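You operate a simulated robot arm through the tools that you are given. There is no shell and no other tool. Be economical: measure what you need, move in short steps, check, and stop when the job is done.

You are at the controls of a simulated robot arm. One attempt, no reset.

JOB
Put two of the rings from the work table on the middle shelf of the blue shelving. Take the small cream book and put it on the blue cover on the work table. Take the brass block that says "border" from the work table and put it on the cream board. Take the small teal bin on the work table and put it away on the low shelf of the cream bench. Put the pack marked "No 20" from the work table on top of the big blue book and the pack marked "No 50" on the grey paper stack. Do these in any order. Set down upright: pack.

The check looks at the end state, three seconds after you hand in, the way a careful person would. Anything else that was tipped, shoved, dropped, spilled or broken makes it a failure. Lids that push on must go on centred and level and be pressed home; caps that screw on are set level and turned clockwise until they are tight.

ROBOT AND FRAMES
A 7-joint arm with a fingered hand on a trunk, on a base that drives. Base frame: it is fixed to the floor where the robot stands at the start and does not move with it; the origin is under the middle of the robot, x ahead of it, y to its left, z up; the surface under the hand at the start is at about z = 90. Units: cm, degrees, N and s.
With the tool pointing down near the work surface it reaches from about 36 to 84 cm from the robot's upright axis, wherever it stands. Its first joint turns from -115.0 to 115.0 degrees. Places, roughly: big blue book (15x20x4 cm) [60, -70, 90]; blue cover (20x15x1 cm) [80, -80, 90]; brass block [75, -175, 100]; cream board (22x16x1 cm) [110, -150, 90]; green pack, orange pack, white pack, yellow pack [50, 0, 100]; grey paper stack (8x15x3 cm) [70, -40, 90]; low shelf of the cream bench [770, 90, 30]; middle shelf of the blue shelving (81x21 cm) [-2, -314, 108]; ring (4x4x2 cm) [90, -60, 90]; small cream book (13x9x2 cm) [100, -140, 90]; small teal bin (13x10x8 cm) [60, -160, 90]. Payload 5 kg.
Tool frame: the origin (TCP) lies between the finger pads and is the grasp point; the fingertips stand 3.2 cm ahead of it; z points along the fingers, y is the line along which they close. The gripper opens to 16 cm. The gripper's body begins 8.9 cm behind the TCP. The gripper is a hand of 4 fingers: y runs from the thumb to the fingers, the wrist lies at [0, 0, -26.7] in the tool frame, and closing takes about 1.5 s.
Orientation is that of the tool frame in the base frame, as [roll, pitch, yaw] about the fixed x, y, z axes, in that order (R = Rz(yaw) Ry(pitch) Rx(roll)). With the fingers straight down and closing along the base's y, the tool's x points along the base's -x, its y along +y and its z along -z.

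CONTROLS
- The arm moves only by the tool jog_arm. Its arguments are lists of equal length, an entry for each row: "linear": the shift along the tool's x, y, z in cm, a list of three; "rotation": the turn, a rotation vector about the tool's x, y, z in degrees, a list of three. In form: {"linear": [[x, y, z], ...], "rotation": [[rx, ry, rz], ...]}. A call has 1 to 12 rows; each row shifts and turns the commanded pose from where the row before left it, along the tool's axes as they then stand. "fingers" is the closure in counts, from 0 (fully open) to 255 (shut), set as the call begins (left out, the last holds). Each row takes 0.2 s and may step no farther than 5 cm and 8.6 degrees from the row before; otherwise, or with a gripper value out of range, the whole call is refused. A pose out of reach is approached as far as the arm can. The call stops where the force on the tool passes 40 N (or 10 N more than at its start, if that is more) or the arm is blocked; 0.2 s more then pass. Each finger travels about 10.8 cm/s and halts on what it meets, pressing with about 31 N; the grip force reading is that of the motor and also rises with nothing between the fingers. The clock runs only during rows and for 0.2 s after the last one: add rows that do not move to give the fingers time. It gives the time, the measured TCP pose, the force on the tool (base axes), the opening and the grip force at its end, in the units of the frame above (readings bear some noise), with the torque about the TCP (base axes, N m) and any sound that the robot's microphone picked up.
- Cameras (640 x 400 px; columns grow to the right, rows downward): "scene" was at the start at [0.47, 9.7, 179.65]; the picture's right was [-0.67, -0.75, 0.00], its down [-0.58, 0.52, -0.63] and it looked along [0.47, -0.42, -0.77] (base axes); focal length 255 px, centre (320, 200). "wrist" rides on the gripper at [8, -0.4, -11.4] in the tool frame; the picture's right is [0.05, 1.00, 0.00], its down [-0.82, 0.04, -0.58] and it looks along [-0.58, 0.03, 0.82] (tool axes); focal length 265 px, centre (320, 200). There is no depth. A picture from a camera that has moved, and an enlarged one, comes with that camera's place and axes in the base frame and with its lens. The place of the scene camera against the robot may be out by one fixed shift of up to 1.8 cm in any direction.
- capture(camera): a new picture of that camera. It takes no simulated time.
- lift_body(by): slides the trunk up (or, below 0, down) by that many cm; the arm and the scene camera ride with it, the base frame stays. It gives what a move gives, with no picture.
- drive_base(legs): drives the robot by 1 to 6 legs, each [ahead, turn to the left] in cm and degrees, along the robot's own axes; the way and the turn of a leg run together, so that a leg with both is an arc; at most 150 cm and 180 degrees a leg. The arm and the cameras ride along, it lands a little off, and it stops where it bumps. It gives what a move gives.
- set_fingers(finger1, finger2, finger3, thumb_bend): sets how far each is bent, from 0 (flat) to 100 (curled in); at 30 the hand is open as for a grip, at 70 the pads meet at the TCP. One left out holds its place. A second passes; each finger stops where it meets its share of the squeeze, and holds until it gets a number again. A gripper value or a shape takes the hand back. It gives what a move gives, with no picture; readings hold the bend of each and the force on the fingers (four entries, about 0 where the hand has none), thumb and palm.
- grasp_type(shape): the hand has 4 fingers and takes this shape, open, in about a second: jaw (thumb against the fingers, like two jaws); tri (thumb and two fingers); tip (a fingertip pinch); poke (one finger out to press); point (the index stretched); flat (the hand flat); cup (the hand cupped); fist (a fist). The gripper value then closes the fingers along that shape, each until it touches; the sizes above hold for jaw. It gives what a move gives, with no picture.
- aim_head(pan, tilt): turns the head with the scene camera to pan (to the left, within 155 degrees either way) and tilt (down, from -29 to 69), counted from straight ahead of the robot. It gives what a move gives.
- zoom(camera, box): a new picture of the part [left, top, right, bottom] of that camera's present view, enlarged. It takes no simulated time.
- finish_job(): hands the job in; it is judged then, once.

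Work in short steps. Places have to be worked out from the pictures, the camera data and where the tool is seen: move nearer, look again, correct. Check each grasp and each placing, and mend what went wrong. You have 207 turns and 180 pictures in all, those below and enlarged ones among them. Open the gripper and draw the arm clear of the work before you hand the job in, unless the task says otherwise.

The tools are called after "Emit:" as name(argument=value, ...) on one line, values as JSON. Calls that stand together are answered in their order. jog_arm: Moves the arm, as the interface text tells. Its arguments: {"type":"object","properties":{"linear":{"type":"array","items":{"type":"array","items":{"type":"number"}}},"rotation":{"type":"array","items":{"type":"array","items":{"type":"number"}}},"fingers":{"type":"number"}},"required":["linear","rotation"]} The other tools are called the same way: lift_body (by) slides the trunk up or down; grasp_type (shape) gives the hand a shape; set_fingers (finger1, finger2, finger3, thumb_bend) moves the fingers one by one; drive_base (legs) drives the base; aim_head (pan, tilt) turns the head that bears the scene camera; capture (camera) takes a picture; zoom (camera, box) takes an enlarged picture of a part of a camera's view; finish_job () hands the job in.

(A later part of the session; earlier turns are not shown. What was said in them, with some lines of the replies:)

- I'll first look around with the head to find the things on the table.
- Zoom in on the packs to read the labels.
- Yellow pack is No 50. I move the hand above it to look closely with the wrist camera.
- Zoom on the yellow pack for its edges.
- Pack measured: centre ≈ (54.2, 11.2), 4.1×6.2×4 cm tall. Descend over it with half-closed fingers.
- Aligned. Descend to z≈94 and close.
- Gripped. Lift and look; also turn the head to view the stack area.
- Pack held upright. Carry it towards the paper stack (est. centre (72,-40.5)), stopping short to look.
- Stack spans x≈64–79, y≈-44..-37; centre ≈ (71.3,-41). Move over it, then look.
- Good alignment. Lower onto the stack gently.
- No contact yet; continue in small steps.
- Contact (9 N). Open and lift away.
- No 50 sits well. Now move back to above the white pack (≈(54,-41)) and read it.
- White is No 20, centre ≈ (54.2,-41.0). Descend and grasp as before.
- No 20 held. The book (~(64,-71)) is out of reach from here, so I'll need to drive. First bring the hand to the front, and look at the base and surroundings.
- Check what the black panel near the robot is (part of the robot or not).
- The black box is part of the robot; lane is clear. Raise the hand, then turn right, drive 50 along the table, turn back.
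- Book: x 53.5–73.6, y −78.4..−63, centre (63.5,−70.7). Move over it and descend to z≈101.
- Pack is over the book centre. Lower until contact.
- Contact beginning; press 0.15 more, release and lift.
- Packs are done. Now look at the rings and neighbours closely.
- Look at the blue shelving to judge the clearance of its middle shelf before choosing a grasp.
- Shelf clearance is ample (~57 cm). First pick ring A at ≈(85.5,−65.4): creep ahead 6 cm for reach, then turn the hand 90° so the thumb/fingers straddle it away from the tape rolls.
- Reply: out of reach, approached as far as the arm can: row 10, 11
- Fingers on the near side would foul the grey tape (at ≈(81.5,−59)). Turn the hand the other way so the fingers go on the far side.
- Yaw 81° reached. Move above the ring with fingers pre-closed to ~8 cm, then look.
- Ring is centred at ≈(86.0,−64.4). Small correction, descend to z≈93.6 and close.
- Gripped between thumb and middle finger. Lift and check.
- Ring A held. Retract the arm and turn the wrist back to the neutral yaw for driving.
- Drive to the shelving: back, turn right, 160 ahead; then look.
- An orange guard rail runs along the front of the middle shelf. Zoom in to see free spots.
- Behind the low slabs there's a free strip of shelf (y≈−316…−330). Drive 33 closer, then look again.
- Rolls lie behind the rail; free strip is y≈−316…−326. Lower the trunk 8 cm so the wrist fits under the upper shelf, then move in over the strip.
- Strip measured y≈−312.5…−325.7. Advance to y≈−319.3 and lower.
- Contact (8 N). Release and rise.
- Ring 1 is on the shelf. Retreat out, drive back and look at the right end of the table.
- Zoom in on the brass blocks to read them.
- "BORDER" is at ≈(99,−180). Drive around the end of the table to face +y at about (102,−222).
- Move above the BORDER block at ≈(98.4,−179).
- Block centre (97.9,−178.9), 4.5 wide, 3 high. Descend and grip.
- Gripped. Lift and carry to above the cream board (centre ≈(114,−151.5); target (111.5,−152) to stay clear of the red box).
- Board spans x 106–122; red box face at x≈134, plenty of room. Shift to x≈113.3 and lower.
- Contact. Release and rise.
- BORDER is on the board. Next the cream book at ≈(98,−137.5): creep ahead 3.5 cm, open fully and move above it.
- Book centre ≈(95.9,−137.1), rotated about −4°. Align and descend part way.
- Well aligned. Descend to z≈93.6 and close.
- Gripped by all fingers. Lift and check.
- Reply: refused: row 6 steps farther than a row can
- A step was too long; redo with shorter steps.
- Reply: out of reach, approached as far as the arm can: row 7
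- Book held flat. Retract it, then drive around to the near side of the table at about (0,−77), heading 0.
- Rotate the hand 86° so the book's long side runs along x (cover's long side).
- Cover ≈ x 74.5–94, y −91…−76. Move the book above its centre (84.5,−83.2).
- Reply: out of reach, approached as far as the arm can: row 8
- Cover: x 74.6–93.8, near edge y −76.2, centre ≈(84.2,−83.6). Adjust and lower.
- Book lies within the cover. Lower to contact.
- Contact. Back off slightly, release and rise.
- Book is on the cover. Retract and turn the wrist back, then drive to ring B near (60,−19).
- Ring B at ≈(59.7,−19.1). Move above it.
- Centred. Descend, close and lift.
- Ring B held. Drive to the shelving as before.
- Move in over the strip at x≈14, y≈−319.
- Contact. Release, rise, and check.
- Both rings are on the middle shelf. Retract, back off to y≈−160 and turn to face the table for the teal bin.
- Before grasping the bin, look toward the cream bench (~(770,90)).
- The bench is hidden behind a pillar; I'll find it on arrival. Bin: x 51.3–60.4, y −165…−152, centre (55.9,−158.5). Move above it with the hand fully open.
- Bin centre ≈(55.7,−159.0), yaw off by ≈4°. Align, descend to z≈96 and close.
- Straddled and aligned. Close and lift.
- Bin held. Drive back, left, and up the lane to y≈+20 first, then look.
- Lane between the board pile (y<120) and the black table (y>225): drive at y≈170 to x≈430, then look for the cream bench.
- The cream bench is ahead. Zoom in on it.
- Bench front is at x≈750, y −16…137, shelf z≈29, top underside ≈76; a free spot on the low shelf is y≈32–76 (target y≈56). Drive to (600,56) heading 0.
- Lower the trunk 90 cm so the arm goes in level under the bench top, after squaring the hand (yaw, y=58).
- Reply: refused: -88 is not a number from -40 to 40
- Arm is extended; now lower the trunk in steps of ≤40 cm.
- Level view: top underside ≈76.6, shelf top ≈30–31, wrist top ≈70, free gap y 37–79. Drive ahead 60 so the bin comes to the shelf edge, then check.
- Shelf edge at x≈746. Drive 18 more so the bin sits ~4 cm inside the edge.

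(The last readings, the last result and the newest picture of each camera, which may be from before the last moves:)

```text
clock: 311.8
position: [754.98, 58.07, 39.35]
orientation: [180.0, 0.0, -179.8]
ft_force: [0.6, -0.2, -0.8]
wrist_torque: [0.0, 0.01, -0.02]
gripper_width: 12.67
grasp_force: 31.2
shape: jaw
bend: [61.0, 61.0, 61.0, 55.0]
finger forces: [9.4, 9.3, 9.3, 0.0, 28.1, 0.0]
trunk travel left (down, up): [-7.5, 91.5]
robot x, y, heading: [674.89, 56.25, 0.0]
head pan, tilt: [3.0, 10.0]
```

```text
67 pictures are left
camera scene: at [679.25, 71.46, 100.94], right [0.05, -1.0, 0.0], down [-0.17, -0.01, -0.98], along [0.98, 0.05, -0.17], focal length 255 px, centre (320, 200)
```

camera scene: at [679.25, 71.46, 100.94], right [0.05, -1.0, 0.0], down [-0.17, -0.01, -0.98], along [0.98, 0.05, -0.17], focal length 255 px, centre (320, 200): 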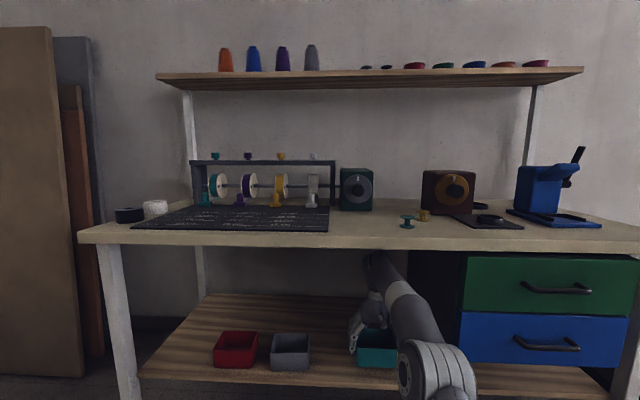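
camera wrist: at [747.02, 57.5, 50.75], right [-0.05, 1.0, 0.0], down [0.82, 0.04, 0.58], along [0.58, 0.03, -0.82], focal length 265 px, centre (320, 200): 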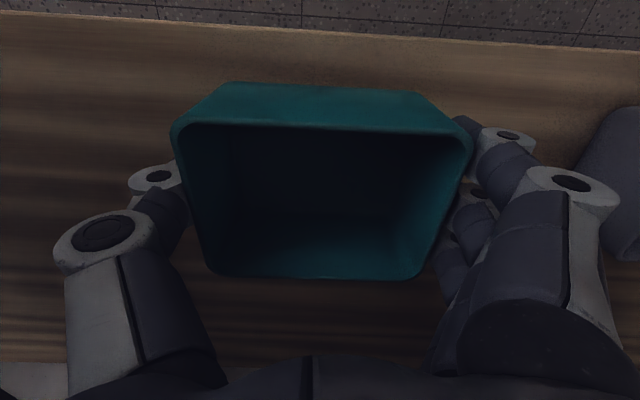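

Clear on both sides. Lower gently to contact.

Emit:
jog_arm(linear=[[0, 0, 1.2], [0, 0, 0.6], [0, 0, 0.3]], rotation=[[0, 0, 0], [0, 0, 0], [0, 0, 0]])

Emit:
jog_arm(linear=[[0, 0, 0.3]], rotation=[[0, 0, 0]])

Emit:
jog_arm(linear=[[0, 0, 0.3]], rotation=[[0, 0, 0]])

Emit:
jog_arm(linear=[[0, 0, 0.3]], rotation=[[0, 0, 0]])

```text
clock: 312.6
position: [755.03, 57.99, 37.22]
orientation: [-179.9, 0.0, -179.9]
ft_force: [0.0, -0.1, -0.8]
wrist_torque: [0.0, -0.04, -0.02]
gripper_width: 12.66
grasp_force: 31.4
shape: jaw
bend: [61.0, 61.0, 61.0, 55.0]
finger forces: [9.4, 9.3, 9.4, 0.1, 28.1, 0.0]
trunk travel left (down, up): [-7.5, 91.5]
robot x, y, heading: [674.89, 56.11, -0.2]
head pan, tilt: [3.0, 10.0]
```

```text
clock: 313.0
position: [754.99, 57.98, 37.03]
orientation: [180.0, 0.0, -179.9]
ft_force: [0.9, 0.8, -0.6]
wrist_torque: [0.02, 0.02, -0.02]
gripper_width: 12.69
grasp_force: 30.7
shape: jaw
bend: [61.0, 61.0, 61.0, 55.0]
finger forces: [9.4, 9.3, 9.4, 0.0, 28.1, 0.0]
trunk travel left (down, up): [-7.5, 91.5]
robot x, y, heading: [675.19, 56.21, 0.1]
head pan, tilt: [3.0, 10.0]
```

```text
clock: 313.4
position: [754.93, 57.99, 36.7]
orientation: [-180.0, 0.0, -179.8]
ft_force: [-0.8, 0.9, -0.9]
wrist_torque: [0.0, 0.03, -0.01]
gripper_width: 12.7
grasp_force: 30.8
shape: jaw
bend: [61.0, 61.0, 61.0, 55.0]
finger forces: [9.4, 9.4, 9.2, 0.0, 28.0, 0.0]
trunk travel left (down, up): [-7.5, 91.5]
robot x, y, heading: [675.14, 56.14, -0.1]
head pan, tilt: [3.0, 10.0]
```

```text
clock: 313.8
position: [754.95, 58.06, 36.48]
orientation: [179.9, 0.0, -179.8]
ft_force: [0.9, -1.2, -0.3]
wrist_torque: [0.02, 0.01, -0.02]
gripper_width: 12.71
grasp_force: 30.9
shape: jaw
bend: [61.0, 61.0, 61.0, 55.0]
finger forces: [9.3, 9.2, 9.3, 0.1, 28.0, 0.0]
trunk travel left (down, up): [-7.5, 91.5]
robot x, y, heading: [675.28, 56.27, 0.3]
head pan, tilt: [3.0, 10.0]
```

Emit:
jog_arm(linear=[[0, 0, 0.25]], rotation=[[0, 0, 0]])

Emit:
jog_arm(linear=[[0, 0, 0.25]], rotation=[[0, 0, 0]])

Emit:
jog_arm(linear=[[0, 0, 0.25]], rotation=[[0, 0, 0]])

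```text
clock: 314.2
position: [755.11, 58.02, 36.27]
orientation: [-180.0, 0.1, -179.8]
ft_force: [-0.4, -0.3, -0.3]
wrist_torque: [-0.03, 0.0, -0.01]
gripper_width: 12.66
grasp_force: 30.6
shape: jaw
bend: [61.0, 61.0, 61.0, 55.0]
finger forces: [9.4, 9.2, 9.3, 0.0, 28.1, 0.1]
trunk travel left (down, up): [-7.5, 91.5]
robot x, y, heading: [674.98, 56.32, 0.1]
head pan, tilt: [3.0, 10.0]
```

```text
clock: 314.6
position: [754.97, 58.18, 36.09]
orientation: [-179.9, 0.1, 180.0]
ft_force: [-1.0, -1.0, 5.8]
wrist_torque: [0.39, 0.04, 0.08]
gripper_width: 12.66
grasp_force: 31.4
shape: jaw
bend: [61.0, 61.0, 61.0, 55.0]
finger forces: [9.4, 9.3, 9.5, 0.0, 28.8, 0.1]
trunk travel left (down, up): [-7.5, 91.5]
robot x, y, heading: [675.09, 56.0, 0.2]
head pan, tilt: [3.0, 10.0]
```

```text
clock: 315.0
position: [754.98, 58.0, 35.97]
orientation: [180.0, 0.3, -179.7]
ft_force: [-3.7, -0.3, 19.3]
wrist_torque: [0.36, 0.1, 0.09]
gripper_width: 12.66
grasp_force: 31.2
shape: jaw
bend: [61.0, 61.0, 61.0, 55.0]
finger forces: [9.8, 9.7, 9.7, 0.1, 29.0, 0.0]
trunk travel left (down, up): [-7.5, 91.5]
robot x, y, heading: [675.04, 56.02, 0.3]
head pan, tilt: [3.0, 10.0]
```

Contact. Ease off, open fully and look before withdrawing straight back.

Emit:
jog_arm(linear=[[0, 0, -0.3], [0, 0, 0], [0, 0, 0], [0, 0, 0], [0, 0, 0]], rotation=[[0, 0, 0], [0, 0, 0], [0, 0, 0], [0, 0, 0], [0, 0, 0]], fingers=0)

Emit:
capture(camera="wrist")

```text
clock: 316.2
position: [754.97, 57.99, 35.93]
orientation: [180.0, 0.0, -179.8]
ft_force: [0.6, -0.7, 0.4]
wrist_torque: [-0.01, 0.0, 0.0]
gripper_width: 16.05
grasp_force: 0.0
shape: jaw
bend: [30.0, 30.0, 30.0, 30.0]
finger forces: [0.0, 0.0, 0.0, 0.0, 0.0, 0.0]
trunk travel left (down, up): [-7.5, 91.5]
robot x, y, heading: [675.33, 56.15, 0.0]
head pan, tilt: [3.0, 10.0]
```

```text
66 pictures are left
camera wrist: at [747.03, 57.5, 47.28], right [-0.05, 1.0, 0.0], down [0.82, 0.04, 0.58], along [0.58, 0.03, -0.82], focal length 265 px, centre (320, 200)
```

wrist: 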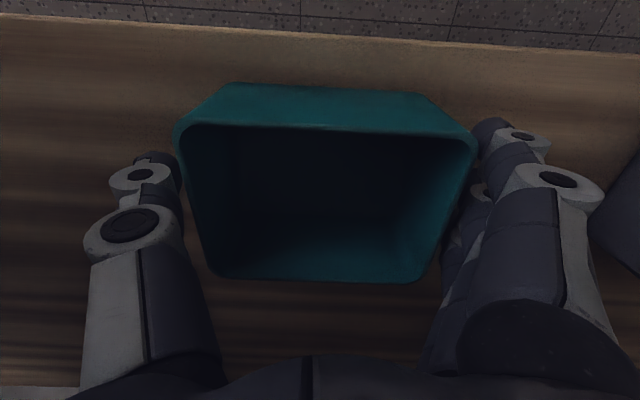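

Bin stands on the shelf. Withdraw straight back with the hand open.

Emit:
jog_arm(linear=[[2, 0.2, 0], [3, 0, 0], [4, 0, 0], [4, 0, 0], [4, 0, 0], [4, 0, 0], [4, 0, 0]], rotation=[[0, 0, 0], [0, 0, 0], [0, 0, 0], [0, 0, 0], [0, 0, 0], [0, 0, 0], [0, 0, 0]])

Emit:
drive_base(legs=[[-45, 0]])

Emit:
capture(camera="scene")

Emit:
zoom(camera="scene", box=[200, 200, 500, 380])

```text
clock: 317.8
position: [729.9, 58.19, 35.96]
orientation: [179.9, 0.0, -179.9]
ft_force: [0.3, -0.2, 0.3]
wrist_torque: [0.02, 0.0, -0.02]
gripper_width: 15.98
grasp_force: 0.1
shape: jaw
bend: [30.0, 30.0, 30.0, 30.0]
finger forces: [0.0, 0.0, 0.1, 0.0, 0.0, 0.1]
trunk travel left (down, up): [-7.5, 91.5]
robot x, y, heading: [675.0, 55.99, 0.2]
head pan, tilt: [3.0, 10.0]
```

```text
clock: 320.5
position: [684.75, 58.1, 36.06]
orientation: [180.0, 0.0, -179.9]
ft_force: [-0.2, 0.2, 0.4]
wrist_torque: [-0.01, 0.01, -0.02]
gripper_width: 16.0
grasp_force: 0.1
shape: jaw
bend: [30.0, 30.0, 30.0, 30.0]
finger forces: [0.0, 0.0, 0.0, 0.1, 0.0, 0.0]
trunk travel left (down, up): [-7.5, 91.5]
robot x, y, heading: [630.01, 55.87, 0.1]
head pan, tilt: [3.0, 10.0]
```

```text
65 pictures are left
camera scene: at [633.99, 71.44, 100.94], right [0.05, -1.0, 0.0], down [-0.17, -0.01, -0.98], along [0.98, 0.05, -0.17], focal length 255 px, centre (320, 200)
```

scene: 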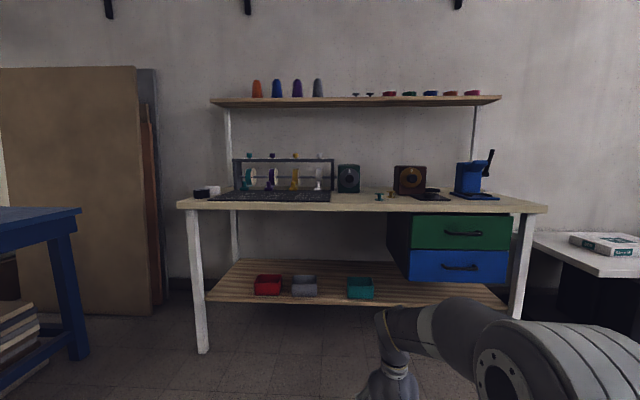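

```text
2.13 times, centred on (350, 290) of scene
camera zoom: at [633.99, 71.44, 100.94], right [0.05, -1.0, 0.0], down [-0.17, -0.01, -0.98], along [0.98, 0.05, -0.17], focal length 545 px, centre (256, 8)
```

zoom: 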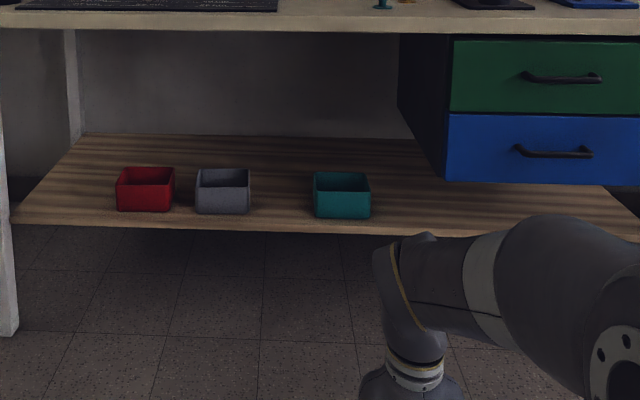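

Everything is placed: the teal bin stands upright on the low shelf beside the other bins, and the gripper is open and clear. Hand in.

Emit:
finish_job()

```text
The job is handed in.
```

I placed all seven items and handed the job in; I don't have the check's verdict. The wrist or head camera showed each item in place after I let go of it:

- **Rings:** the two brown rings are on the middle shelf of the blue shelving, behind the rolls at the front rail. I left the steel-coloured ring on the work table.
- **Small cream book:** it is on the blue cover.
- **"BORDER" block:** it is on the cream board.
- **Teal bin:** it is upright on the low shelf of the cream bench.
- **"No 20" pack:** it is upright on the big blue book, slightly turned and a little off-centre, but fully on it.
- **"No 50" pack:** it is upright on the grey paper stack.
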